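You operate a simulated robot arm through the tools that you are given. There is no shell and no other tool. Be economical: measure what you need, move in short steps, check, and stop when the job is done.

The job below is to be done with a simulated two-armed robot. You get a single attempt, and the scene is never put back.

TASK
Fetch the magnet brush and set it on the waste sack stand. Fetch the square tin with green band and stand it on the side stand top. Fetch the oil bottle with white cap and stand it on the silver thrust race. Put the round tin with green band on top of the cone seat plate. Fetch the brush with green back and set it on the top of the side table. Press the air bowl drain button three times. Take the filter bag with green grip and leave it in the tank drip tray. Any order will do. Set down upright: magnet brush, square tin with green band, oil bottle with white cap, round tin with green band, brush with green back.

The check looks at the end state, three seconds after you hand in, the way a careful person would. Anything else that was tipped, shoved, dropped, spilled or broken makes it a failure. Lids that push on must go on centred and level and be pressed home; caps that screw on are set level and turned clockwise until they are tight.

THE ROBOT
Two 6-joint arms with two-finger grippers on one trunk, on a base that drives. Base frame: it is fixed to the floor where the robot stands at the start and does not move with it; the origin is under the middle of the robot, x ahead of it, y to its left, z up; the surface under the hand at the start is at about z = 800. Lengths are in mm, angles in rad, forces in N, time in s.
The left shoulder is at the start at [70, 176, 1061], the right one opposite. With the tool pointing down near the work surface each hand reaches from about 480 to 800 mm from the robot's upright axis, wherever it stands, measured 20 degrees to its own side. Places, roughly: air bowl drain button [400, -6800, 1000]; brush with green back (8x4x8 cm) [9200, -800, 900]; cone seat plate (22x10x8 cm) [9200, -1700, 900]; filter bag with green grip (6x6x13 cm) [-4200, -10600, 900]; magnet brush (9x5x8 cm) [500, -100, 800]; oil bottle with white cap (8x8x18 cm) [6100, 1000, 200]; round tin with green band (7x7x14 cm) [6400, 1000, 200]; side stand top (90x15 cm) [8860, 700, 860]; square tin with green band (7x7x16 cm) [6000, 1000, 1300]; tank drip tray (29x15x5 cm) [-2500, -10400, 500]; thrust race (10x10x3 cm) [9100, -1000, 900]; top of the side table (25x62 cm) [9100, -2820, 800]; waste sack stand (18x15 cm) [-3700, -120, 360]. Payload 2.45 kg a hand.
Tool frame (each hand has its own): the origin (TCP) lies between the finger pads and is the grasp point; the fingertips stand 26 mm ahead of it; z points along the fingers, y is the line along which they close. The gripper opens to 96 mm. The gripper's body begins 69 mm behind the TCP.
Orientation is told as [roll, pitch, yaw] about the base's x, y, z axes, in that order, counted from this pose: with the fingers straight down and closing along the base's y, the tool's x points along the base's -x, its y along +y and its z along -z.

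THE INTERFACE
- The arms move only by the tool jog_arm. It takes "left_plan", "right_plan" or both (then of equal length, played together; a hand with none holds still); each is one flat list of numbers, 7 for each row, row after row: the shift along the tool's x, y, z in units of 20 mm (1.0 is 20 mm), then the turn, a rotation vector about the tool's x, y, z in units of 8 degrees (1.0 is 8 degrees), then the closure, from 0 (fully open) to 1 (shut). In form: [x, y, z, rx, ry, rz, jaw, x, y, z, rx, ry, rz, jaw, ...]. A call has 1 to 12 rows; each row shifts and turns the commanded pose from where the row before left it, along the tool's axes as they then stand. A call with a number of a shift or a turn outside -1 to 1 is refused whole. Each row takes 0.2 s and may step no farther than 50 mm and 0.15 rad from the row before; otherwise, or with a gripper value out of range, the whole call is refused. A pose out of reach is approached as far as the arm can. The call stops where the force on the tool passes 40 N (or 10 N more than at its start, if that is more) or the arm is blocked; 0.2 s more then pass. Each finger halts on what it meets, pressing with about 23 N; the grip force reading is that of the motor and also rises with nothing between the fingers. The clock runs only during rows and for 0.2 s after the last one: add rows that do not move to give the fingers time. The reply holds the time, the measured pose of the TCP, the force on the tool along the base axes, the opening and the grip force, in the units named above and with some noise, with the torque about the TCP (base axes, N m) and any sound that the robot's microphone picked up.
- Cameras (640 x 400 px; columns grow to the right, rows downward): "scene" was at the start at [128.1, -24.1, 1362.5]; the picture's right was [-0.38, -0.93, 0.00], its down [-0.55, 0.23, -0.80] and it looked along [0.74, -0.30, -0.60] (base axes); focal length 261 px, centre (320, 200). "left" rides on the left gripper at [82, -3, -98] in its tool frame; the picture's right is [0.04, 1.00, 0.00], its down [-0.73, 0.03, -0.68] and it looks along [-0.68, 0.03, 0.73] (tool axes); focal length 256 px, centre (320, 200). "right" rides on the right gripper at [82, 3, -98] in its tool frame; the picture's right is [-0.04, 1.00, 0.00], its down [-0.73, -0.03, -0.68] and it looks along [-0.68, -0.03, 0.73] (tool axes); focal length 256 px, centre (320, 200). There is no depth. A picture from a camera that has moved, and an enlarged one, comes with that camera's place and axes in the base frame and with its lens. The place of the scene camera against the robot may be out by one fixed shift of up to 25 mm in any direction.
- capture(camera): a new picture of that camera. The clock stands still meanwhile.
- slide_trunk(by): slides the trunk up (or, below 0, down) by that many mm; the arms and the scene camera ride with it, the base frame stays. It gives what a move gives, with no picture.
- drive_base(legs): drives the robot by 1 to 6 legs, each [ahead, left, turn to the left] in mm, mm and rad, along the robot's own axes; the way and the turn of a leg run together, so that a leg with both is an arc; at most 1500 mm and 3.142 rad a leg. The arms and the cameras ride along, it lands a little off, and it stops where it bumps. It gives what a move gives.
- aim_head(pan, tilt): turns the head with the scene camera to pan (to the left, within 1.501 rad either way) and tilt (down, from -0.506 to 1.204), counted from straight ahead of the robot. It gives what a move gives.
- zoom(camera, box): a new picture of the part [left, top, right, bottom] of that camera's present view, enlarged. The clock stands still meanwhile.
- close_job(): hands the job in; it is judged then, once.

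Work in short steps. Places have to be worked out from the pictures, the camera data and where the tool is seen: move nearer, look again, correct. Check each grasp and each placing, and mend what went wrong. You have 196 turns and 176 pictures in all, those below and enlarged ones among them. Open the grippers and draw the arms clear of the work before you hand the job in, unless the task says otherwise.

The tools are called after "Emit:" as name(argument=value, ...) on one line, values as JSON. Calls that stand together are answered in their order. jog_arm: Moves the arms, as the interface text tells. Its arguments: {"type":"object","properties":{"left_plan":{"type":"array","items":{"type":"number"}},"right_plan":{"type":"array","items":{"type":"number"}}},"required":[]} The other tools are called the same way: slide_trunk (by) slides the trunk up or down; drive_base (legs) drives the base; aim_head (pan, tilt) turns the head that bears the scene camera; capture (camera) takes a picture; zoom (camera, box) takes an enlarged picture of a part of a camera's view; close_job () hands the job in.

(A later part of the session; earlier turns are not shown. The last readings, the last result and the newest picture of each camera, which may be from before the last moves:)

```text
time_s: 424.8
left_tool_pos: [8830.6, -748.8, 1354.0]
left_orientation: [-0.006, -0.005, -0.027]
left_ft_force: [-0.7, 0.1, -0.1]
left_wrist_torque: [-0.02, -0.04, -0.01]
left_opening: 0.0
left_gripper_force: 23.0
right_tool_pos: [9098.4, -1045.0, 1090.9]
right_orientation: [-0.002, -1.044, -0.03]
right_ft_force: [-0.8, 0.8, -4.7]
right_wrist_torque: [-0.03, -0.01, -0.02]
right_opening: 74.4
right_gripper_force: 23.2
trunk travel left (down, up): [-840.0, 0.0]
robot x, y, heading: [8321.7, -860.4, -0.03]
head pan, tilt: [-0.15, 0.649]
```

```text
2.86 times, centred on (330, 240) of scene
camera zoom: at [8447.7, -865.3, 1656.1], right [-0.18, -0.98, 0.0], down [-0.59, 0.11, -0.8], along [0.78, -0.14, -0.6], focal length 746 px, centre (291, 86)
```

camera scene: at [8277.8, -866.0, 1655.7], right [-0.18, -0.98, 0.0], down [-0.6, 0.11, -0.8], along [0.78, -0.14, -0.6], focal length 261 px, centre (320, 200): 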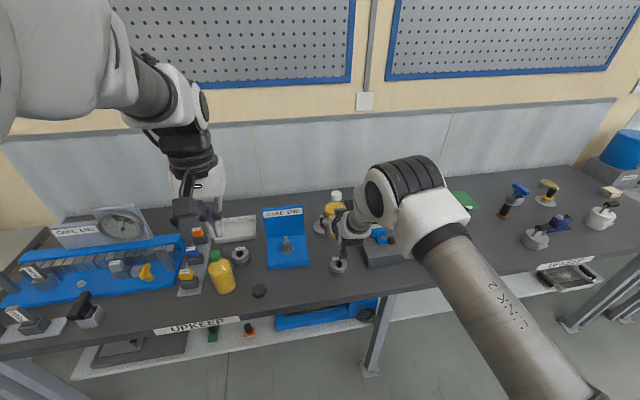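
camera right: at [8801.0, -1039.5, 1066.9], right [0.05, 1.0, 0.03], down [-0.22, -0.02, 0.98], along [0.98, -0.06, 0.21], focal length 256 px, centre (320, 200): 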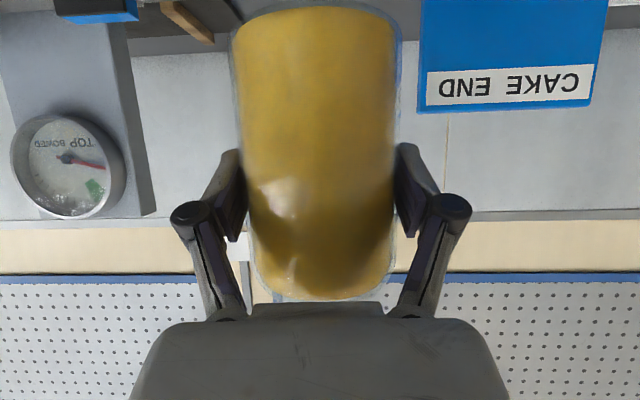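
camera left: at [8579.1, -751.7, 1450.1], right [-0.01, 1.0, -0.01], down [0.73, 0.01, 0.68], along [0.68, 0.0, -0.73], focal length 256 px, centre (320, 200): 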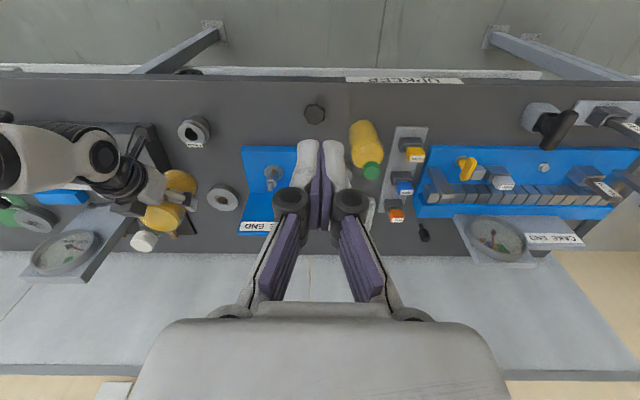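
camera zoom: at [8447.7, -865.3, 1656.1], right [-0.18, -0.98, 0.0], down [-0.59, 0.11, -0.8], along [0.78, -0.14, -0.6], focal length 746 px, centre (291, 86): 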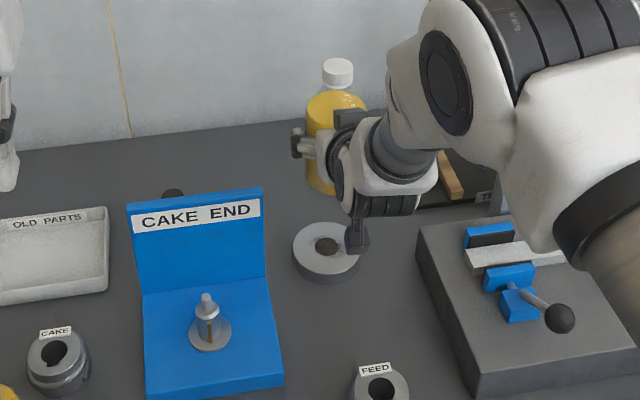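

Race now solved by parallax: (9093, -1038), top z≈903. I adjust 7 mm left/5 mm back and lower the trunk 95 mm.

Emit:
jog_arm(right_plan=[0.12, 0.36, -0.2, 0, 0, 0, 1])

Emit:
slide_trunk(by=-95)

Emit:
zoom(camera="left", box=[130, 60, 330, 260])

Emit:
zoom(camera="scene", box=[280, 190, 400, 280])

```text
time_s: 425.2
left_tool_pos: [8835.2, -747.8, 1350.5]
left_orientation: [-0.01, -0.002, -0.026]
left_ft_force: [0.5, -0.3, -0.2]
left_wrist_torque: [-0.02, 0.0, -0.01]
left_opening: 0.1
left_gripper_force: 23.1
right_tool_pos: [9097.6, -1038.1, 1086.6]
right_orientation: [-0.002, -1.038, -0.027]
right_ft_force: [0.1, 0.1, -5.1]
right_wrist_torque: [0.03, -0.04, -0.01]
right_opening: 74.4
right_gripper_force: 22.7
trunk travel left (down, up): [-840.0, 0.0]
robot x, y, heading: [8320.2, -861.0, -0.031]
head pan, tilt: [-0.15, 0.649]
```

```text
time_s: 426.5
left_tool_pos: [8835.3, -748.3, 1256.9]
left_orientation: [-0.006, 0.001, -0.025]
left_ft_force: [-0.4, 0.3, 0.3]
left_wrist_torque: [0.0, 0.03, -0.01]
left_opening: 0.2
left_gripper_force: 22.5
right_tool_pos: [9097.1, -1037.9, 992.1]
right_orientation: [-0.002, -1.041, -0.03]
right_ft_force: [-0.6, 0.3, -4.4]
right_wrist_torque: [0.03, 0.02, 0.01]
right_opening: 74.3
right_gripper_force: 22.7
trunk travel left (down, up): [-745.0, 95.0]
robot x, y, heading: [8319.1, -857.1, -0.03]
head pan, tilt: [-0.15, 0.649]
```

```text
2.00 times, centred on (230, 160) of left
camera zoom: at [8753.1, -750.8, 1355.5], right [-0.01, 1.0, -0.01], down [0.73, 0.01, 0.68], along [0.68, 0.0, -0.73], focal length 512 px, centre (500, 280)
```

zoom: 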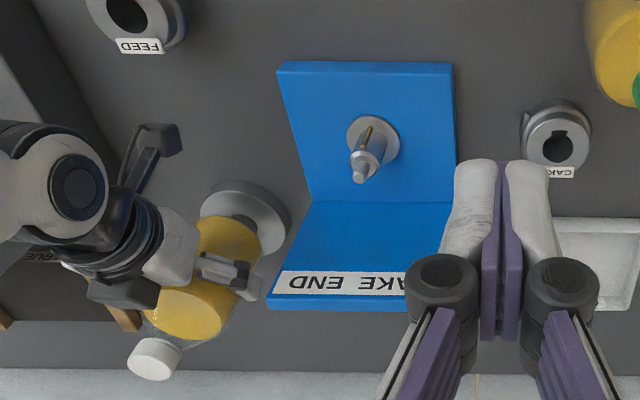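

```text
4.44 times, centred on (340, 235) of scene
camera zoom: at [8451.7, -865.2, 1560.7], right [-0.18, -0.98, 0.0], down [-0.6, 0.11, -0.8], along [0.78, -0.14, -0.6], focal length 1160 px, centre (231, 44)
```

zoom: 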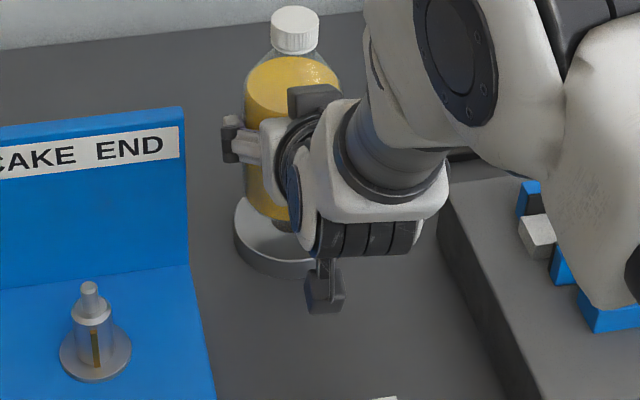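

Bottle is over the ring, about 20 mm up. I lower 14 mm then in 2 mm rows.

Emit:
jog_arm(right_plan=[0.43, 0, 0.25, 0, 0, 0, 1, 0.17, 0, 0.1, 0, 0, 0, 1, 0.1, 0, 0.06, 0, 0, 0, 1, 0, 0, 0, 0, 0, 0, 1])

```text
time_s: 427.5
left_tool_pos: [8835.9, -749.5, 1255.5]
left_orientation: [-0.009, 0.0, -0.026]
left_ft_force: [0.3, -0.1, 0.2]
left_wrist_torque: [0.02, -0.02, 0.0]
left_opening: 0.0
left_gripper_force: 23.2
right_tool_pos: [9098.2, -1038.3, 976.1]
right_orientation: [-0.003, -1.041, -0.029]
right_ft_force: [-0.3, -0.1, -5.8]
right_wrist_torque: [-0.01, -0.01, 0.0]
right_opening: 74.4
right_gripper_force: 23.0
trunk travel left (down, up): [-745.0, 95.0]
robot x, y, heading: [8320.5, -855.7, -0.028]
head pan, tilt: [-0.15, 0.649]
```

Emit:
jog_arm(right_plan=[0.09, 0, 0.05, 0, 0, 0, 1, 0.09, 0, 0.05, 0, 0, 0, 1, 0.09, 0, 0.05, 0, 0, 0, 1, 0, 0, 0, 0, 0, 0, 1])

Emit:
zoom(camera="scene", box=[280, 190, 400, 280])

```text
time_s: 428.5
left_tool_pos: [8835.5, -748.8, 1255.8]
left_orientation: [-0.007, 0.0, -0.027]
left_ft_force: [0.4, 1.7, 0.5]
left_wrist_torque: [-0.03, 0.04, 0.0]
left_opening: 0.2
left_gripper_force: 23.4
right_tool_pos: [9097.6, -1039.0, 969.9]
right_orientation: [-0.002, -1.04, -0.031]
right_ft_force: [0.4, 1.7, -5.2]
right_wrist_torque: [-0.01, 0.0, -0.02]
right_opening: 74.3
right_gripper_force: 23.0
trunk travel left (down, up): [-745.0, 95.0]
robot x, y, heading: [8319.2, -858.5, -0.032]
head pan, tilt: [-0.15, 0.649]
```

```text
4.44 times, centred on (340, 235) of scene
camera zoom: at [8452.2, -865.3, 1560.6], right [-0.18, -0.98, 0.0], down [-0.6, 0.11, -0.8], along [0.78, -0.14, -0.61], focal length 1160 px, centre (231, 44)
```

zoom: 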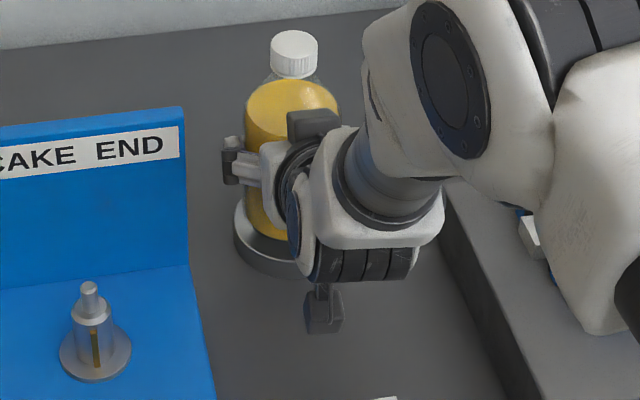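

Emit:
jog_arm(right_plan=[0.09, 0, 0.05, 0, 0, 0, 1, 0.09, 0, 0.05, 0, 0, 0, 1, 0, 0, 0, 0, 0, 0, 1])

Emit:
zoom(camera="left", box=[170, 90, 310, 230])

```text
time_s: 429.3
left_tool_pos: [8834.9, -749.6, 1255.8]
left_orientation: [-0.008, 0.0, -0.025]
left_ft_force: [-0.2, 0.3, -0.2]
left_wrist_torque: [-0.03, -0.02, -0.04]
left_opening: 0.0
left_gripper_force: 22.9
right_tool_pos: [9097.7, -1038.4, 965.6]
right_orientation: [-0.001, -1.04, -0.03]
right_ft_force: [-0.6, 0.4, -5.2]
right_wrist_torque: [0.02, 0.0, -0.01]
right_opening: 74.5
right_gripper_force: 23.0
trunk travel left (down, up): [-745.0, 95.0]
robot x, y, heading: [8321.1, -857.4, -0.027]
head pan, tilt: [-0.15, 0.649]
```

```text
2.86 times, centred on (240, 160) of left
camera zoom: at [8753.5, -750.9, 1355.3], right [-0.01, 1.0, -0.01], down [0.73, 0.01, 0.68], along [0.68, 0.0, -0.73], focal length 731 px, centre (549, 314)
```

zoom: 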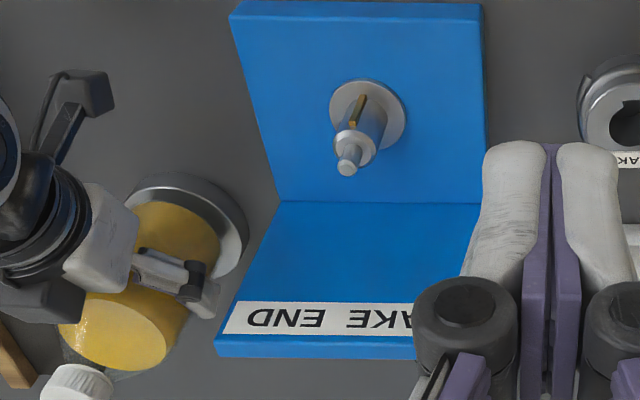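

Centred within a few mm. Continue lowering.

Emit:
jog_arm(right_plan=[0.13, 0, 0.03, 0, 0, 0, 1, 0.09, 0, 0.05, 0, 0, 0, 1, 0.09, 0, 0.05, 0, 0, 0, 1, 0, 0, 0, 0, 0, 0, 1])

```text
time_s: 430.3
left_tool_pos: [8835.6, -748.7, 1256.6]
left_orientation: [-0.006, -0.001, -0.027]
left_ft_force: [-0.6, -0.2, -0.3]
left_wrist_torque: [-0.03, -0.02, 0.03]
left_opening: 0.1
left_gripper_force: 23.1
right_tool_pos: [9096.7, -1038.3, 958.6]
right_orientation: [-0.002, -1.041, -0.029]
right_ft_force: [0.5, -0.7, -4.2]
right_wrist_torque: [-0.02, -0.01, -0.01]
right_opening: 74.4
right_gripper_force: 23.0
trunk travel left (down, up): [-745.0, 95.0]
robot x, y, heading: [8320.7, -856.3, -0.031]
head pan, tilt: [-0.15, 0.649]
```

Emit:
jog_arm(right_plan=[0.09, 0, 0.05, 0, 0, 0, 1, 0.09, 0, 0.05, 0, 0, 0, 1, 0.09, 0, 0.05, 0, 0, 0, 1, 0, 0, 0, 0, 0, 0, 1])

Emit:
zoom(camera="left", box=[170, 90, 310, 230])

Emit:
zoom(camera="scene", box=[280, 200, 400, 290])

```text
time_s: 431.3
left_tool_pos: [8834.5, -749.0, 1257.8]
left_orientation: [-0.007, 0.0, -0.026]
left_ft_force: [-0.8, 0.4, 0.2]
left_wrist_torque: [0.01, 0.0, 0.02]
left_opening: 0.0
left_gripper_force: 22.4
right_tool_pos: [9094.9, -1039.7, 953.0]
right_orientation: [-0.002, -1.041, -0.029]
right_ft_force: [-0.1, -0.2, -5.1]
right_wrist_torque: [0.0, 0.01, 0.04]
right_opening: 74.3
right_gripper_force: 22.5
trunk travel left (down, up): [-745.0, 95.0]
robot x, y, heading: [8321.0, -856.6, -0.028]
head pan, tilt: [-0.15, 0.649]
```

```text
2.86 times, centred on (240, 160) of left
camera zoom: at [8753.5, -750.9, 1355.3], right [-0.01, 1.0, -0.01], down [0.73, 0.01, 0.68], along [0.68, 0.0, -0.73], focal length 731 px, centre (549, 314)
```

zoom: 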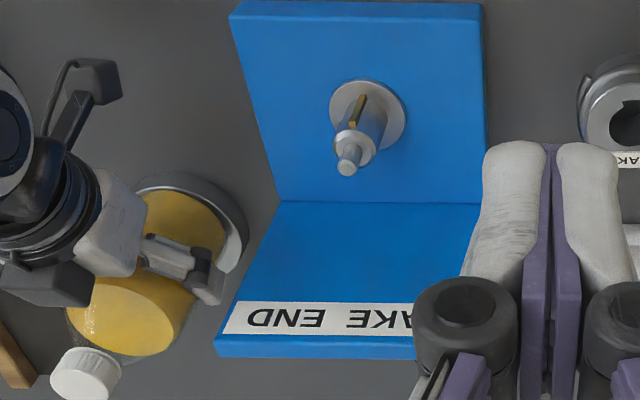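

```text
4.44 times, centred on (340, 245) of scene
camera zoom: at [8452.3, -865.3, 1560.6], right [-0.18, -0.98, 0.0], down [-0.6, 0.11, -0.8], along [0.78, -0.14, -0.61], focal length 1160 px, centre (231, 0)
```

zoom: 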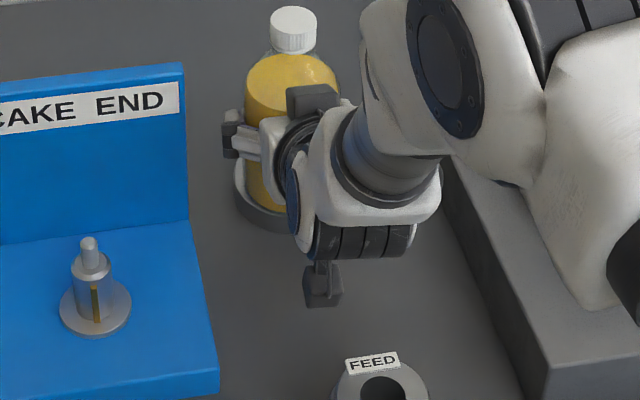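

Emit:
jog_arm(right_plan=[0.09, 0, 0.05, 0, 0, 0, 1, 0.09, 0, 0.05, 0, 0, 0, 1, 0.09, 0, 0.05, 0, 0, 0, 1, 0.09, 0, 0.05, 0, 0, 0, 1, 0, 0, 0, 0, 0, 0, 1])

```text
time_s: 432.5
left_tool_pos: [8833.0, -749.5, 1256.7]
left_orientation: [-0.007, -0.001, -0.029]
left_ft_force: [-0.6, 1.0, -0.9]
left_wrist_torque: [0.0, -0.01, 0.02]
left_opening: 0.0
left_gripper_force: 23.1
right_tool_pos: [9096.4, -1038.5, 948.4]
right_orientation: [0.0, -1.048, -0.031]
right_ft_force: [5.2, -4.8, 13.5]
right_wrist_torque: [-0.1, 0.2, 0.05]
right_opening: 74.5
right_gripper_force: 23.4
trunk travel left (down, up): [-745.0, 95.0]
robot x, y, heading: [8319.2, -857.3, -0.028]
head pan, tilt: [-0.15, 0.649]
```

Contact. I check centring on the ring before releasing.

Emit:
zoom(camera="left", box=[170, 130, 270, 230])

Emit:
zoom(camera="scene", box=[300, 210, 380, 270])

```text
4.00 times, centred on (220, 180) of left
camera zoom: at [8751.2, -751.1, 1356.4], right [-0.01, 1.0, -0.01], down [0.73, 0.01, 0.68], along [0.68, 0.0, -0.73], focal length 1024 px, centre (720, 280)
```

zoom: 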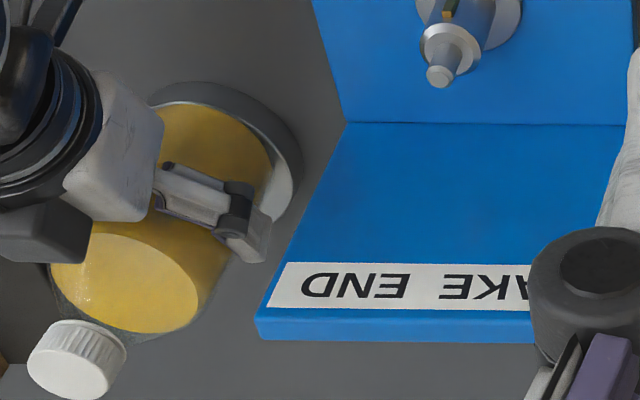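

```text
6.67 times, centred on (340, 240) of scene
camera zoom: at [8449.5, -865.4, 1561.1], right [-0.18, -0.98, 0.0], down [-0.59, 0.11, -0.8], along [0.78, -0.14, -0.6], focal length 1740 px, centre (187, -67)
```

zoom: 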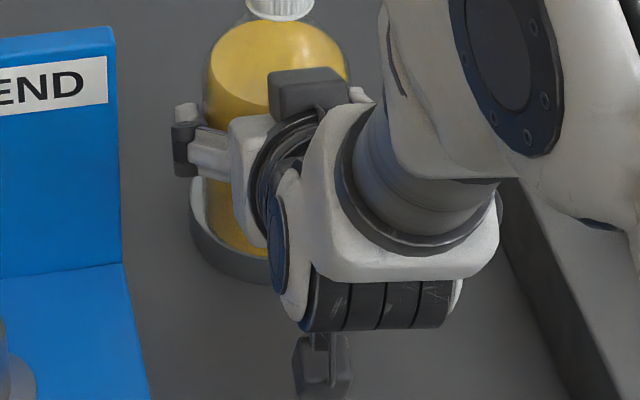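

The bottle sits ~11 mm too near the front of the ring. I lift 5 mm, shift 11 mm ahead and 4 mm right, and lower again.

Emit:
jog_arm(right_plan=[-0.22, 0, -0.125, 0, 0, 0, 1, -0.275, -0.2, 0.476, 0, 0, 0, 1, 0.13, 0, 0.075, 0, 0, 0, 1, 0, 0, 0, 0, 0, 0, 1])

Emit:
zoom(camera="left", box=[170, 130, 270, 230])

Emit:
zoom(camera="scene", box=[300, 210, 380, 270])

```text
time_s: 433.5
left_tool_pos: [8834.3, -747.9, 1256.9]
left_orientation: [-0.008, -0.002, -0.027]
left_ft_force: [0.2, -0.2, -0.5]
left_wrist_torque: [0.02, -0.01, -0.06]
left_opening: 0.1
left_gripper_force: 22.9
right_tool_pos: [9107.2, -1041.8, 947.9]
right_orientation: [-0.001, -1.045, -0.03]
right_ft_force: [1.3, 1.5, 6.8]
right_wrist_torque: [0.29, -0.02, -0.02]
right_opening: 74.2
right_gripper_force: 23.0
trunk travel left (down, up): [-745.0, 95.0]
robot x, y, heading: [8320.5, -855.4, -0.03]
head pan, tilt: [-0.15, 0.649]
```

```text
4.00 times, centred on (220, 180) of left
camera zoom: at [8751.8, -750.2, 1356.0], right [-0.01, 1.0, -0.01], down [0.73, 0.01, 0.68], along [0.68, 0.0, -0.73], focal length 1024 px, centre (720, 280)
```

zoom: 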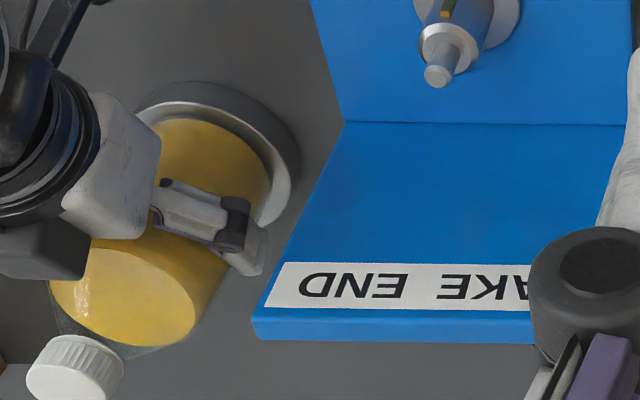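

```text
6.67 times, centred on (340, 240) of scene
camera zoom: at [8450.3, -864.5, 1560.9], right [-0.18, -0.98, 0.0], down [-0.59, 0.11, -0.8], along [0.78, -0.14, -0.6], focal length 1740 px, centre (187, -67)
```

zoom: 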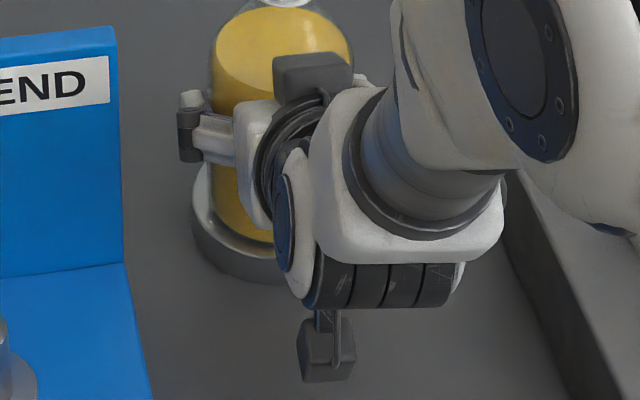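

Now an even rim shows around. I open and back the hand out level 100 mm.

Emit:
jog_arm(right_plan=[0, 0, 0, 0, 0, 0, 0.5, 0, 0, 0, 0, 0, 0, 0.03, 0, 0, 0, 0, 0, 0, 0.03, 0, 0, 0, 0, 0, 0, 0.03, 0.5, 0, -0.866, 0, 0, 0, 0.03, 0.5, 0, -0.866, 0, 0, 0, 0.03, 0.5, 0, -0.866, 0, 0, 0, 0.03, 0.5, 0, -0.866, 0, 0, 0, 0.03, 0.5, 0, -0.866, 0, 0, 0, 0.03])

Emit:
zoom(camera="scene", box=[240, 160, 420, 300])

```text
time_s: 435.5
left_tool_pos: [8833.4, -748.0, 1256.7]
left_orientation: [-0.006, -0.002, -0.027]
left_ft_force: [-0.7, -0.6, -0.3]
left_wrist_torque: [0.02, -0.02, 0.0]
left_opening: 0.0
left_gripper_force: 22.9
right_tool_pos: [9005.3, -1039.3, 948.0]
right_orientation: [-0.003, -1.043, -0.029]
right_ft_force: [-0.5, -1.6, 0.5]
right_wrist_torque: [0.01, 0.04, 0.01]
right_opening: 93.3
right_gripper_force: 0.1
trunk travel left (down, up): [-745.0, 95.0]
robot x, y, heading: [8321.1, -857.3, -0.029]
head pan, tilt: [-0.15, 0.649]
```

```text
2.86 times, centred on (330, 230) of scene
camera zoom: at [8450.6, -864.6, 1560.8], right [-0.18, -0.98, 0.0], down [-0.59, 0.11, -0.8], along [0.78, -0.14, -0.6], focal length 746 px, centre (291, 114)
```

zoom: 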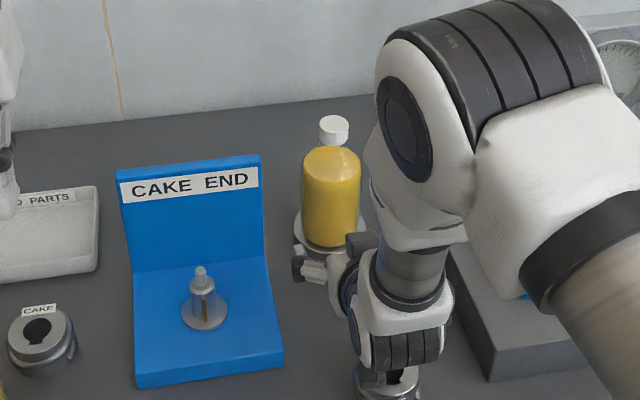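

The bottle stands on the race. The camera is near the FEED bush, so I raise straight up first, then back off.

Emit:
slide_trunk(by=95)

Emit:
drive_base(legs=[[-450, 0, 0]])

Emit:
capture(camera="scene")

```text
time_s: 436.8
left_tool_pos: [8833.9, -749.7, 1351.8]
left_orientation: [-0.006, 0.0, -0.026]
left_ft_force: [0.9, 0.2, 0.6]
left_wrist_torque: [0.0, 0.01, 0.0]
left_opening: 0.1
left_gripper_force: 23.1
right_tool_pos: [9005.9, -1037.7, 1042.0]
right_orientation: [-0.002, -1.042, -0.031]
right_ft_force: [0.2, -0.5, 0.1]
right_wrist_torque: [-0.02, 0.0, 0.01]
right_opening: 93.1
right_gripper_force: 0.0
trunk travel left (down, up): [-840.0, 0.0]
robot x, y, heading: [8317.6, -861.3, -0.029]
head pan, tilt: [-0.15, 0.649]
```

```text
time_s: 439.5
left_tool_pos: [8384.4, -735.3, 1351.7]
left_orientation: [-0.007, -0.001, -0.028]
left_ft_force: [-0.2, 0.1, -0.1]
left_wrist_torque: [0.01, 0.02, 0.0]
left_opening: 0.0
left_gripper_force: 23.2
right_tool_pos: [8554.6, -1024.6, 1042.0]
right_orientation: [-0.003, -1.039, -0.032]
right_ft_force: [-0.4, -0.7, -0.1]
right_wrist_torque: [-0.02, 0.01, -0.01]
right_opening: 93.0
right_gripper_force: 0.1
trunk travel left (down, up): [-840.0, 0.0]
robot x, y, heading: [7863.3, -844.9, -0.025]
head pan, tilt: [-0.15, 0.649]
```

```text
51 pictures are left
camera scene: at [8001.3, -851.4, 1655.5], right [-0.18, -0.98, 0.0], down [-0.6, 0.11, -0.8], along [0.78, -0.14, -0.61], focal length 261 px, centre (320, 200)
```

scene: 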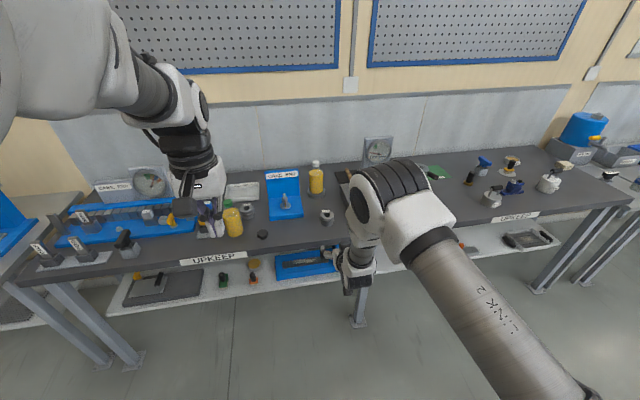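

Bottle stands on the race. The brush knob shows behind the CAKE END stand at about (9205, -842). I turn the right hand back to point down, yawed 45° so its camera avoids the stand, and raise it.

Emit:
jog_arm(right_plan=[0, 0, 0, 0, 0.932, 0, 0, 0, 0, 0, 0, 0.932, 0, 0, 0, 0, 0, 0, 0.932, 0, 0, 0, 0, 0, 0, 0.932, 0, 0, 0, 0, 0, 0, 0.932, 0, 0, 0, 0, 0, 0, 0.932, 0, 0, 0, 0, 0, 0, 0.932, 0, 0, 0, 0, 0, 0, 0.932, 0, 0, 0, 0, -1, 0, 0, 0.94, 0, 0, 0, -1, 0, 0, 0.94, 0, 0, 0, -1, 0, 0, 0.94, 0, 0, 0, -1, 0, 0, 0.94, 0])

Emit:
jog_arm(right_plan=[0, 0, -1, 0, 0, 0.94, 0, 0, 0, -1, 0, 0, 0.94, 0])

Emit:
drive_base(legs=[[400, 150, 0.025]])

Emit:
capture(camera="left")

```text
time_s: 442.1
left_tool_pos: [8380.6, -735.3, 1352.3]
left_orientation: [-0.007, 0.0, -0.028]
left_ft_force: [0.0, -1.0, 0.1]
left_wrist_torque: [0.02, -0.01, -0.05]
left_opening: 0.2
left_gripper_force: 22.7
right_tool_pos: [8552.8, -1024.7, 1122.7]
right_orientation: [0.002, 0.0, -0.559]
right_ft_force: [-0.7, -0.9, 0.1]
right_wrist_torque: [-0.02, -0.03, -0.01]
right_opening: 95.8
right_gripper_force: 0.1
trunk travel left (down, up): [-840.0, 0.0]
robot x, y, heading: [7866.5, -843.7, -0.027]
head pan, tilt: [-0.15, 0.649]
```

```text
time_s: 442.7
left_tool_pos: [8381.6, -735.5, 1351.5]
left_orientation: [-0.005, -0.001, -0.028]
left_ft_force: [-0.5, -0.3, -0.2]
left_wrist_torque: [0.0, -0.04, 0.01]
left_opening: 0.0
left_gripper_force: 23.1
right_tool_pos: [8552.8, -1024.5, 1162.0]
right_orientation: [0.001, -0.002, -0.822]
right_ft_force: [-0.6, -0.1, -0.6]
right_wrist_torque: [0.01, -0.01, -0.03]
right_opening: 96.3
right_gripper_force: 0.0
trunk travel left (down, up): [-840.0, 0.0]
robot x, y, heading: [7867.8, -842.6, -0.03]
head pan, tilt: [-0.15, 0.649]
```

```text
time_s: 445.3
left_tool_pos: [8775.4, -581.5, 1351.5]
left_orientation: [-0.007, -0.002, -0.005]
left_ft_force: [-0.1, 0.9, 0.9]
left_wrist_torque: [-0.01, 0.0, 0.01]
left_opening: 0.0
left_gripper_force: 23.2
right_tool_pos: [8953.5, -866.3, 1163.4]
right_orientation: [0.0, -0.002, -0.798]
right_ft_force: [0.6, 0.8, 0.9]
right_wrist_torque: [0.04, 0.0, -0.03]
right_opening: 96.0
right_gripper_force: 0.1
trunk travel left (down, up): [-840.0, 0.0]
robot x, y, heading: [8262.3, -700.4, -0.009]
head pan, tilt: [-0.15, 0.649]
```

```text
50 pictures are left
camera left: at [8693.3, -585.2, 1451.2], right [-0.03, 1.0, -0.01], down [0.73, 0.03, 0.68], along [0.68, 0.02, -0.73], focal length 256 px, centre (320, 200)
```

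left: 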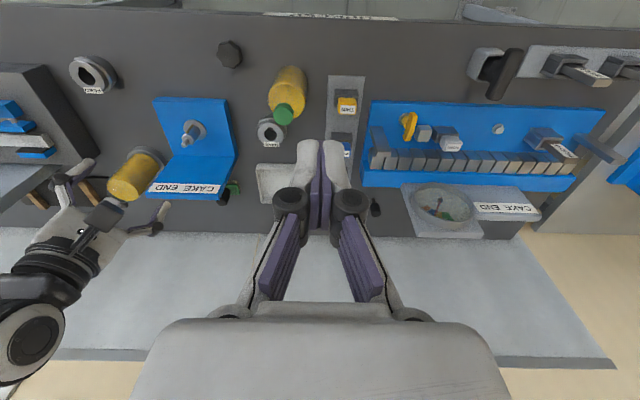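

Emit:
zoom(camera="left", box=[130, 130, 270, 230])

```text
4.00 times, centred on (200, 180) of left
camera zoom: at [8693.3, -585.2, 1451.2], right [-0.03, 1.0, -0.01], down [0.73, 0.03, 0.68], along [0.68, 0.02, -0.73], focal length 1024 px, centre (800, 280)
```

zoom: 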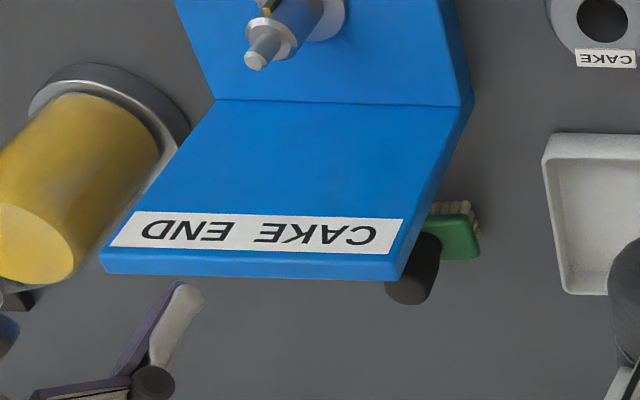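

Brush: knob at (9198, -848), top z≈930, back along y, behind the stand's wall (x≈9100, top ≈1029). I drive 178 ahead and jog the hand 68 mm further, high above the wall.

Emit:
drive_base(legs=[[178, 20, 0.009]])

Emit:
jog_arm(right_plan=[-0.8, 0.8, 0, 0, 0, 0, 0, -0.8, 0.8, 0, 0, 0, 0, 0, -0.8, 0.8, 0, 0, 0, 0, 0])

Emit:
capture(camera="right")

```text
time_s: 446.8
left_tool_pos: [8950.2, -555.6, 1354.0]
left_orientation: [-0.007, -0.004, 0.005]
left_ft_force: [-0.5, 0.2, 0.4]
left_wrist_torque: [-0.03, -0.03, 0.03]
left_opening: 0.0
left_gripper_force: 23.1
right_tool_pos: [9131.7, -838.4, 1163.4]
right_orientation: [0.003, -0.002, -0.785]
right_ft_force: [-0.4, 0.3, 0.5]
right_wrist_torque: [-0.01, 0.01, 0.03]
right_opening: 96.3
right_gripper_force: 0.0
trunk travel left (down, up): [-840.0, 0.0]
robot x, y, heading: [8442.6, -680.7, 0.0]
head pan, tilt: [-0.15, 0.649]
```

```text
time_s: 447.6
left_tool_pos: [8955.9, -555.8, 1351.5]
left_orientation: [-0.007, 0.0, 0.006]
left_ft_force: [0.7, -0.1, -0.7]
left_wrist_torque: [-0.02, 0.04, 0.01]
left_opening: 0.0
left_gripper_force: 23.3
right_tool_pos: [9196.2, -840.9, 1160.0]
right_orientation: [0.0, 0.001, -0.786]
right_ft_force: [1.1, -0.8, -0.1]
right_wrist_torque: [-0.01, 0.02, -0.01]
right_opening: 96.0
right_gripper_force: 0.1
right hand out of reach, approached as far as the arm can: row 3
trunk travel left (down, up): [-840.0, 0.0]
robot x, y, heading: [8445.7, -679.1, 0.009]
head pan, tilt: [-0.15, 0.649]
```

```text
48 pictures are left
camera right: at [9141.5, -781.5, 1259.2], right [0.74, 0.68, 0.0], down [0.5, -0.54, 0.68], along [0.46, -0.5, -0.74], focal length 256 px, centre (320, 200)
```

right: 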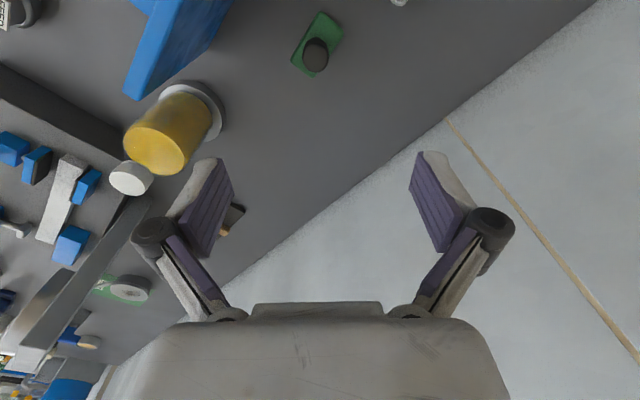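

The knob is at (9190, -842), hand at (9196, -841). I nudge 5 mm back, lower the trunk 170 and look.

Emit:
jog_arm(right_plan=[0.18, -0.18, 0, 0, 0, 0, 0])

Emit:
slide_trunk(by=-170)

Emit:
capture(camera="right")

```text
time_s: 448.0
left_tool_pos: [8952.5, -555.2, 1351.6]
left_orientation: [-0.006, -0.002, 0.007]
left_ft_force: [0.4, -0.1, -0.6]
left_wrist_torque: [-0.02, -0.03, 0.0]
left_opening: 0.0
left_gripper_force: 23.1
right_tool_pos: [9187.4, -841.2, 1161.9]
right_orientation: [0.001, 0.0, -0.785]
right_ft_force: [-0.6, -0.5, 0.1]
right_wrist_torque: [-0.01, -0.02, 0.0]
right_opening: 95.9
right_gripper_force: 0.1
trunk travel left (down, up): [-840.0, 0.0]
robot x, y, heading: [8445.2, -680.2, 0.004]
head pan, tilt: [-0.15, 0.649]
```

```text
time_s: 449.9
left_tool_pos: [8953.6, -556.0, 1181.9]
left_orientation: [-0.007, -0.001, 0.006]
left_ft_force: [0.1, -0.4, 0.2]
left_wrist_torque: [0.03, -0.02, -0.02]
left_opening: 0.2
left_gripper_force: 22.8
right_tool_pos: [9189.1, -840.3, 990.8]
right_orientation: [0.001, -0.002, -0.785]
right_ft_force: [-0.4, 0.4, 0.0]
right_wrist_torque: [0.02, 0.03, -0.01]
right_opening: 96.1
right_gripper_force: 0.0
trunk travel left (down, up): [-670.0, 170.0]
robot x, y, heading: [8441.5, -683.2, 0.002]
head pan, tilt: [-0.15, 0.649]
```

```text
47 pictures are left
camera right: at [9133.8, -780.7, 1090.1], right [0.74, 0.68, 0.0], down [0.5, -0.54, 0.68], along [0.46, -0.5, -0.73], focal length 256 px, centre (320, 200)
```

right: 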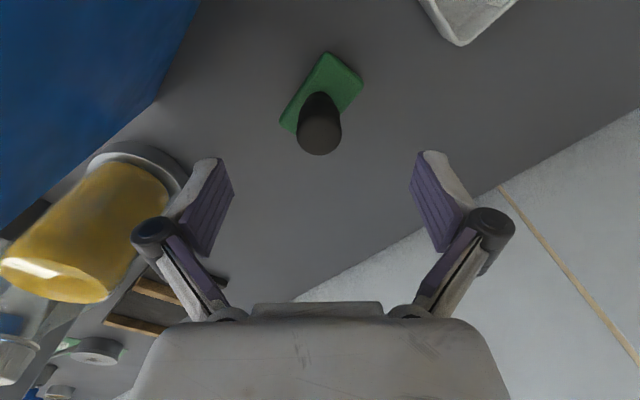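

Directly above the knob. I lower 76 mm and close.

Emit:
slide_trunk(by=-76)

Emit:
capture(camera="right")

```text
time_s: 451.0
left_tool_pos: [8953.9, -554.4, 1106.2]
left_orientation: [-0.006, -0.001, 0.009]
left_ft_force: [-0.3, 0.3, -0.9]
left_wrist_torque: [-0.01, 0.0, -0.01]
left_opening: 0.2
left_gripper_force: 22.2
right_tool_pos: [9188.4, -841.1, 915.2]
right_orientation: [0.002, -0.002, -0.786]
right_ft_force: [-0.9, -0.6, -0.3]
right_wrist_torque: [-0.01, -0.02, 0.02]
right_opening: 96.0
right_gripper_force: 0.0
trunk travel left (down, up): [-594.0, 246.0]
robot x, y, heading: [8440.3, -682.2, 0.005]
head pan, tilt: [-0.15, 0.649]
```

```text
46 pictures are left
camera right: at [9133.7, -780.7, 1014.1], right [0.74, 0.68, 0.0], down [0.5, -0.54, 0.68], along [0.46, -0.5, -0.73], focal length 256 px, centre (320, 200)
```

right: 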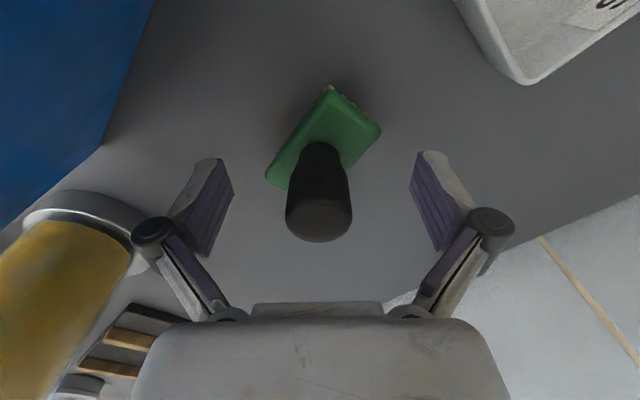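

Well placed. I close and lift 20 mm, then the trunk 200 straight up.

Emit:
jog_arm(right_plan=[0, 0, 0, 0, 0, 0, 1, 0, 0, 0, 0, 0, 0, 1, 0, 0, 0, 0, 0, 0, 1, 0, 0, -0.5, 0, 0, 0, 1, 0, 0, -0.5, 0, 0, 0, 1])

Emit:
slide_trunk(by=225)

Emit:
capture(camera="right")

```text
time_s: 452.2
left_tool_pos: [8953.5, -554.2, 1105.9]
left_orientation: [-0.009, -0.002, 0.008]
left_ft_force: [-0.5, -0.5, 0.3]
left_wrist_torque: [-0.01, -0.01, -0.03]
left_opening: 0.0
left_gripper_force: 22.6
right_tool_pos: [9189.5, -839.7, 935.7]
right_orientation: [-0.002, 0.0, -0.785]
right_ft_force: [-0.8, 0.3, -1.0]
right_wrist_torque: [-0.01, 0.0, -0.01]
right_opening: 28.5
right_gripper_force: 22.5
trunk travel left (down, up): [-594.0, 246.0]
robot x, y, heading: [8440.1, -681.3, 0.003]
head pan, tilt: [-0.15, 0.649]
```

```text
time_s: 454.6
left_tool_pos: [8954.4, -555.9, 1330.2]
left_orientation: [-0.006, -0.001, 0.008]
left_ft_force: [0.4, 0.7, 0.3]
left_wrist_torque: [0.02, -0.02, 0.03]
left_opening: 0.0
left_gripper_force: 22.9
right_tool_pos: [9189.3, -840.7, 1159.4]
right_orientation: [0.001, -0.001, -0.786]
right_ft_force: [0.0, -0.4, -0.7]
right_wrist_torque: [-0.01, 0.0, -0.01]
right_opening: 28.8
right_gripper_force: 23.0
trunk travel left (down, up): [-819.0, 21.0]
robot x, y, heading: [8443.8, -681.8, 0.0]
head pan, tilt: [-0.15, 0.649]
```

```text
45 pictures are left
camera right: at [9133.8, -780.2, 1258.8], right [0.74, 0.68, 0.0], down [0.5, -0.54, 0.68], along [0.46, -0.5, -0.73], focal length 256 px, centre (320, 200)
```

right: 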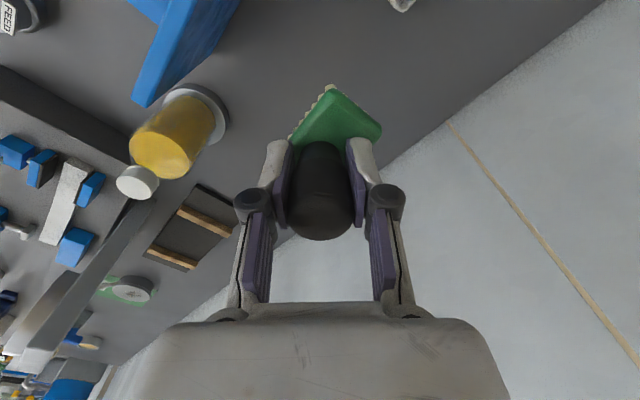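

Brush held. I back off 550 and drive right (south) ~1950 to face the side table.

Emit:
drive_base(legs=[[-550, 0, 0], [0, -1400, 0], [0, -560, 0]])

Emit:
aim_head(pan=-0.1, tilt=0.5)

Emit:
capture(camera="scene")

```text
time_s: 467.3
left_tool_pos: [8383.4, -2544.8, 1330.6]
left_orientation: [-0.007, 0.0, -0.016]
left_ft_force: [0.2, -0.7, 1.0]
left_wrist_torque: [0.0, 0.01, -0.01]
left_opening: 0.0
left_gripper_force: 23.1
right_tool_pos: [8613.3, -2833.8, 1161.1]
right_orientation: [-0.001, -0.002, -0.808]
right_ft_force: [-0.2, 0.4, -0.7]
right_wrist_torque: [-0.01, 0.02, 0.03]
right_opening: 28.3
right_gripper_force: 23.1
trunk travel left (down, up): [-819.0, 21.0]
robot x, y, heading: [7872.2, -2658.0, -0.018]
head pan, tilt: [-0.15, 0.649]
```

```text
time_s: 468.0
left_tool_pos: [8385.3, -2547.1, 1331.3]
left_orientation: [-0.009, 0.002, -0.017]
left_ft_force: [-0.6, 0.5, -0.8]
left_wrist_torque: [0.0, 0.02, 0.01]
left_opening: 0.1
left_gripper_force: 23.3
right_tool_pos: [8612.1, -2835.7, 1160.2]
right_orientation: [0.001, -0.001, -0.81]
right_ft_force: [-0.2, -1.2, -1.8]
right_wrist_torque: [0.02, -0.03, 0.03]
right_opening: 28.3
right_gripper_force: 22.9
trunk travel left (down, up): [-819.0, 21.0]
robot x, y, heading: [7871.3, -2660.3, -0.021]
head pan, tilt: [-0.099, 0.499]
```

```text
44 pictures are left
camera scene: at [8007.3, -2663.1, 1648.0], right [-0.12, -0.99, 0.0], down [-0.48, 0.06, -0.88], along [0.87, -0.1, -0.48], focal length 261 px, centre (320, 200)
```

scene: 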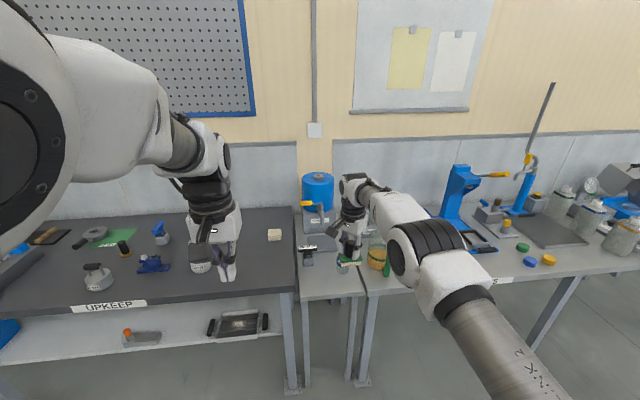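

Emit:
zoom(camera="scene", box=[270, 160, 410, 310])

Emit:
capture(camera="left")

```text
2.67 times, centred on (340, 235) of scene
camera zoom: at [8007.3, -2663.1, 1648.0], right [-0.12, -0.99, 0.0], down [-0.48, 0.06, -0.88], along [0.87, -0.1, -0.48], focal length 696 px, centre (267, 107)
```

zoom: 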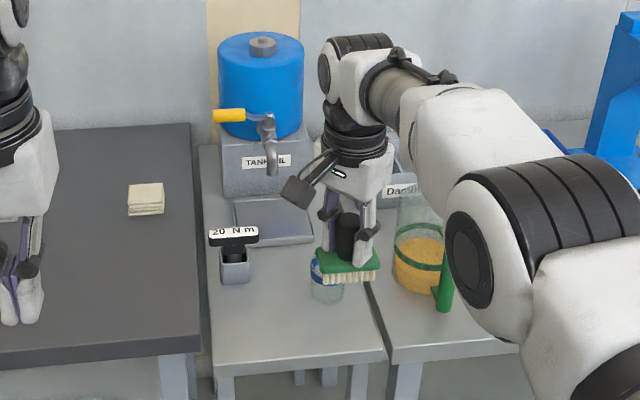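

```text
42 pictures are left
camera left: at [8302.5, -2549.4, 1429.7], right [-0.02, 1.0, -0.01], down [0.73, 0.02, 0.68], along [0.68, 0.01, -0.73], focal length 256 px, centre (320, 200)
```

left: 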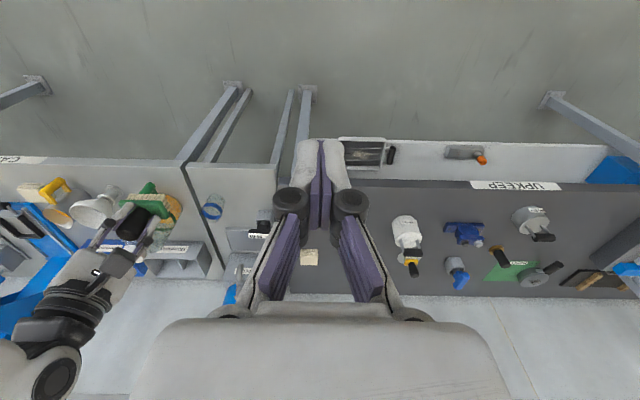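

The side table lies between the benches (y≈-2945..-2676, front x≈8750), with a jar at (8900, -2885) and a torque tool at (8960, -2730). I'll set the brush at (8850, -2800): drive, then lower.

Emit:
drive_base(legs=[[236, 41, 0.02]])

Emit:
slide_trunk(by=-200)

Emit:
capture(camera="scene")

Emit:
capture(camera="right")

```text
time_s: 469.8
left_tool_pos: [8620.4, -2500.5, 1331.4]
left_orientation: [-0.007, -0.004, 0.001]
left_ft_force: [0.3, 0.5, -0.1]
left_wrist_torque: [-0.02, -0.02, 0.02]
left_opening: 0.0
left_gripper_force: 22.6
right_tool_pos: [8853.6, -2785.5, 1161.0]
right_orientation: [0.002, -0.003, -0.793]
right_ft_force: [-0.2, 0.0, -2.0]
right_wrist_torque: [0.0, -0.02, 0.01]
right_opening: 28.2
right_gripper_force: 22.8
trunk travel left (down, up): [-819.0, 21.0]
robot x, y, heading: [8108.1, -2620.1, -0.0]
head pan, tilt: [-0.099, 0.499]
```

```text
time_s: 471.9
left_tool_pos: [8622.7, -2499.9, 1130.3]
left_orientation: [-0.009, -0.002, 0.001]
left_ft_force: [-0.3, 0.1, -0.9]
left_wrist_torque: [-0.03, 0.0, -0.01]
left_opening: 0.2
left_gripper_force: 22.7
right_tool_pos: [8855.2, -2786.4, 960.5]
right_orientation: [0.0, -0.003, -0.792]
right_ft_force: [-0.1, -0.5, -0.6]
right_wrist_torque: [-0.02, -0.03, -0.01]
right_opening: 28.6
right_gripper_force: 22.8
trunk travel left (down, up): [-619.0, 221.0]
robot x, y, heading: [8107.1, -2618.0, -0.003]
head pan, tilt: [-0.099, 0.499]
```

```text
41 pictures are left
camera scene: at [8246.9, -2622.0, 1448.2], right [-0.1, -0.99, 0.0], down [-0.48, 0.05, -0.88], along [0.87, -0.09, -0.48], focal length 261 px, centre (320, 200)
```

scene: 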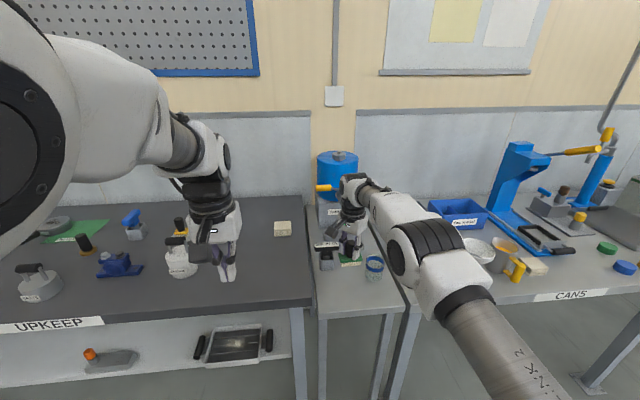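

```text
40 pictures are left
camera right: at [8800.2, -2725.5, 1059.3], right [0.74, 0.67, 0.0], down [0.49, -0.54, 0.68], along [0.46, -0.5, -0.73], focal length 256 px, centre (320, 200)
```

right: 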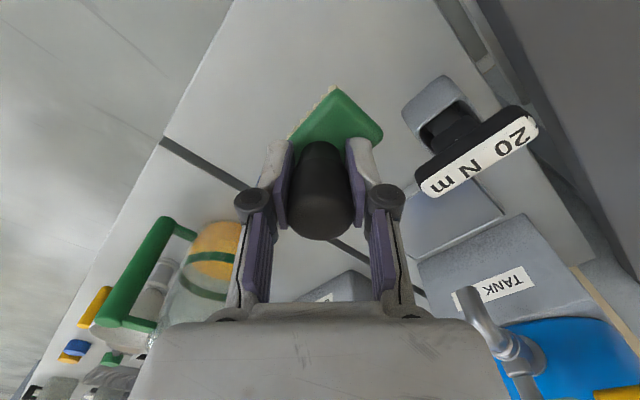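

Free spot confirmed (front edge x≈8767, torque tool handle ≥8940). I shift 12 mm right/5 back and lower the trunk 78.

Emit:
jog_arm(right_plan=[-0.25, -0.6, 0, 0, 0, 0, 1])

Emit:
slide_trunk(by=-78)

Emit:
zoom(camera="scene", box=[290, 170, 430, 300])

```text
time_s: 472.3
left_tool_pos: [8621.7, -2500.8, 1131.3]
left_orientation: [-0.007, -0.001, -0.001]
left_ft_force: [0.0, 0.5, -0.9]
left_wrist_torque: [0.05, -0.02, 0.0]
left_opening: 0.0
left_gripper_force: 23.1
right_tool_pos: [8850.2, -2798.6, 961.4]
right_orientation: [0.0, 0.001, -0.792]
right_ft_force: [-0.3, -0.6, -0.9]
right_wrist_torque: [0.01, -0.02, 0.0]
right_opening: 28.5
right_gripper_force: 23.0
trunk travel left (down, up): [-619.0, 221.0]
robot x, y, heading: [8110.9, -2619.9, -0.004]
head pan, tilt: [-0.099, 0.499]
```

```text
time_s: 473.5
left_tool_pos: [8621.2, -2499.6, 1053.5]
left_orientation: [-0.009, -0.003, -0.001]
left_ft_force: [0.3, -0.6, -0.4]
left_wrist_torque: [-0.01, 0.0, 0.01]
left_opening: 0.1
left_gripper_force: 22.8
right_tool_pos: [8850.1, -2797.4, 884.0]
right_orientation: [0.002, -0.001, -0.792]
right_ft_force: [-0.1, 0.3, -0.1]
right_wrist_torque: [0.02, 0.02, 0.0]
right_opening: 28.4
right_gripper_force: 22.9
trunk travel left (down, up): [-541.0, 299.0]
robot x, y, heading: [8103.0, -2617.6, -0.007]
head pan, tilt: [-0.099, 0.499]
```

```text
3.08 times, centred on (360, 235) of scene
camera zoom: at [8246.9, -2622.0, 1370.2], right [-0.1, -0.99, 0.0], down [-0.48, 0.05, -0.88], along [0.87, -0.09, -0.48], focal length 803 px, centre (197, 92)
```

zoom: 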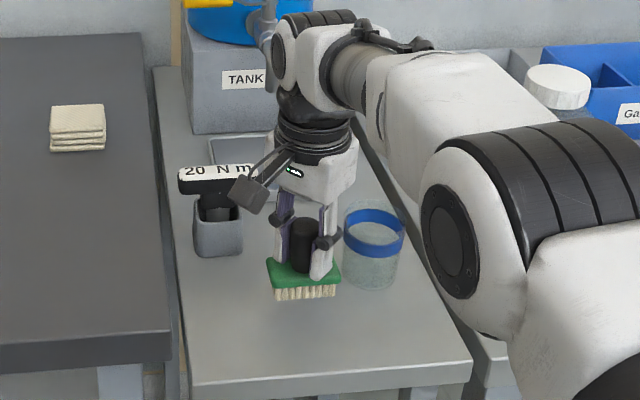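

Good spot. I lower 10 mm, then small rows.

Emit:
jog_arm(right_plan=[0, 0, 0.4, 0, 0, 0, 1, 0, 0, 0.2, 0, 0, 0, 1, 0, 0, 0.15, 0, 0, 0, 1, 0, 0, 0.1, 0, 0, 0, 1, 0, 0, 0, 0, 0, 0, 1])

```text
time_s: 474.7
left_tool_pos: [8622.4, -2499.3, 1052.3]
left_orientation: [-0.007, -0.003, 0.001]
left_ft_force: [0.5, -0.5, 1.2]
left_wrist_torque: [-0.02, 0.02, 0.0]
left_opening: 0.0
left_gripper_force: 23.1
right_tool_pos: [8849.9, -2798.1, 867.7]
right_orientation: [-0.002, -0.002, -0.793]
right_ft_force: [-0.1, -0.4, -0.6]
right_wrist_torque: [-0.04, -0.01, -0.03]
right_opening: 28.4
right_gripper_force: 23.0
trunk travel left (down, up): [-541.0, 299.0]
robot x, y, heading: [8107.5, -2620.3, 0.001]
head pan, tilt: [-0.099, 0.499]
```

Emit:
jog_arm(right_plan=[0, 0, 0.1, 0, 0, 0, 1, 0, 0, 0.1, 0, 0, 0, 1, 0, 0, 0.1, 0, 0, 0, 1, 0, 0, 0, 0, 0, 0, 1])

```text
time_s: 475.7
left_tool_pos: [8622.2, -2500.8, 1053.1]
left_orientation: [-0.008, -0.001, -0.001]
left_ft_force: [0.5, -0.8, -1.2]
left_wrist_torque: [0.01, 0.01, 0.01]
left_opening: 0.0
left_gripper_force: 23.1
right_tool_pos: [8850.2, -2797.7, 859.6]
right_orientation: [0.0, 0.0, -0.79]
right_ft_force: [-0.2, 0.6, -1.2]
right_wrist_torque: [0.03, 0.01, -0.03]
right_opening: 28.5
right_gripper_force: 22.5
trunk travel left (down, up): [-541.0, 299.0]
robot x, y, heading: [8108.3, -2618.8, -0.006]
head pan, tilt: [-0.099, 0.499]
```

Emit:
jog_arm(right_plan=[0, 0, 0.1, 0, 0, 0, 1, 0, 0, 0.1, 0, 0, 0, 1, 0, 0, 0.1, 0, 0, 0, 1, 0, 0, 0, 0, 0, 0, 1])

```text
time_s: 476.7
left_tool_pos: [8620.2, -2499.4, 1052.9]
left_orientation: [-0.006, -0.004, -0.001]
left_ft_force: [-0.6, 0.3, -0.2]
left_wrist_torque: [-0.02, -0.02, 0.0]
left_opening: 0.1
left_gripper_force: 23.5
right_tool_pos: [8849.4, -2796.8, 857.1]
right_orientation: [0.005, -0.005, -0.792]
right_ft_force: [2.9, -2.2, 15.9]
right_wrist_torque: [-0.02, -0.02, 0.03]
right_opening: 28.3
right_gripper_force: 22.8
trunk travel left (down, up): [-541.0, 299.0]
robot x, y, heading: [8109.4, -2621.7, -0.001]
head pan, tilt: [-0.099, 0.499]
```

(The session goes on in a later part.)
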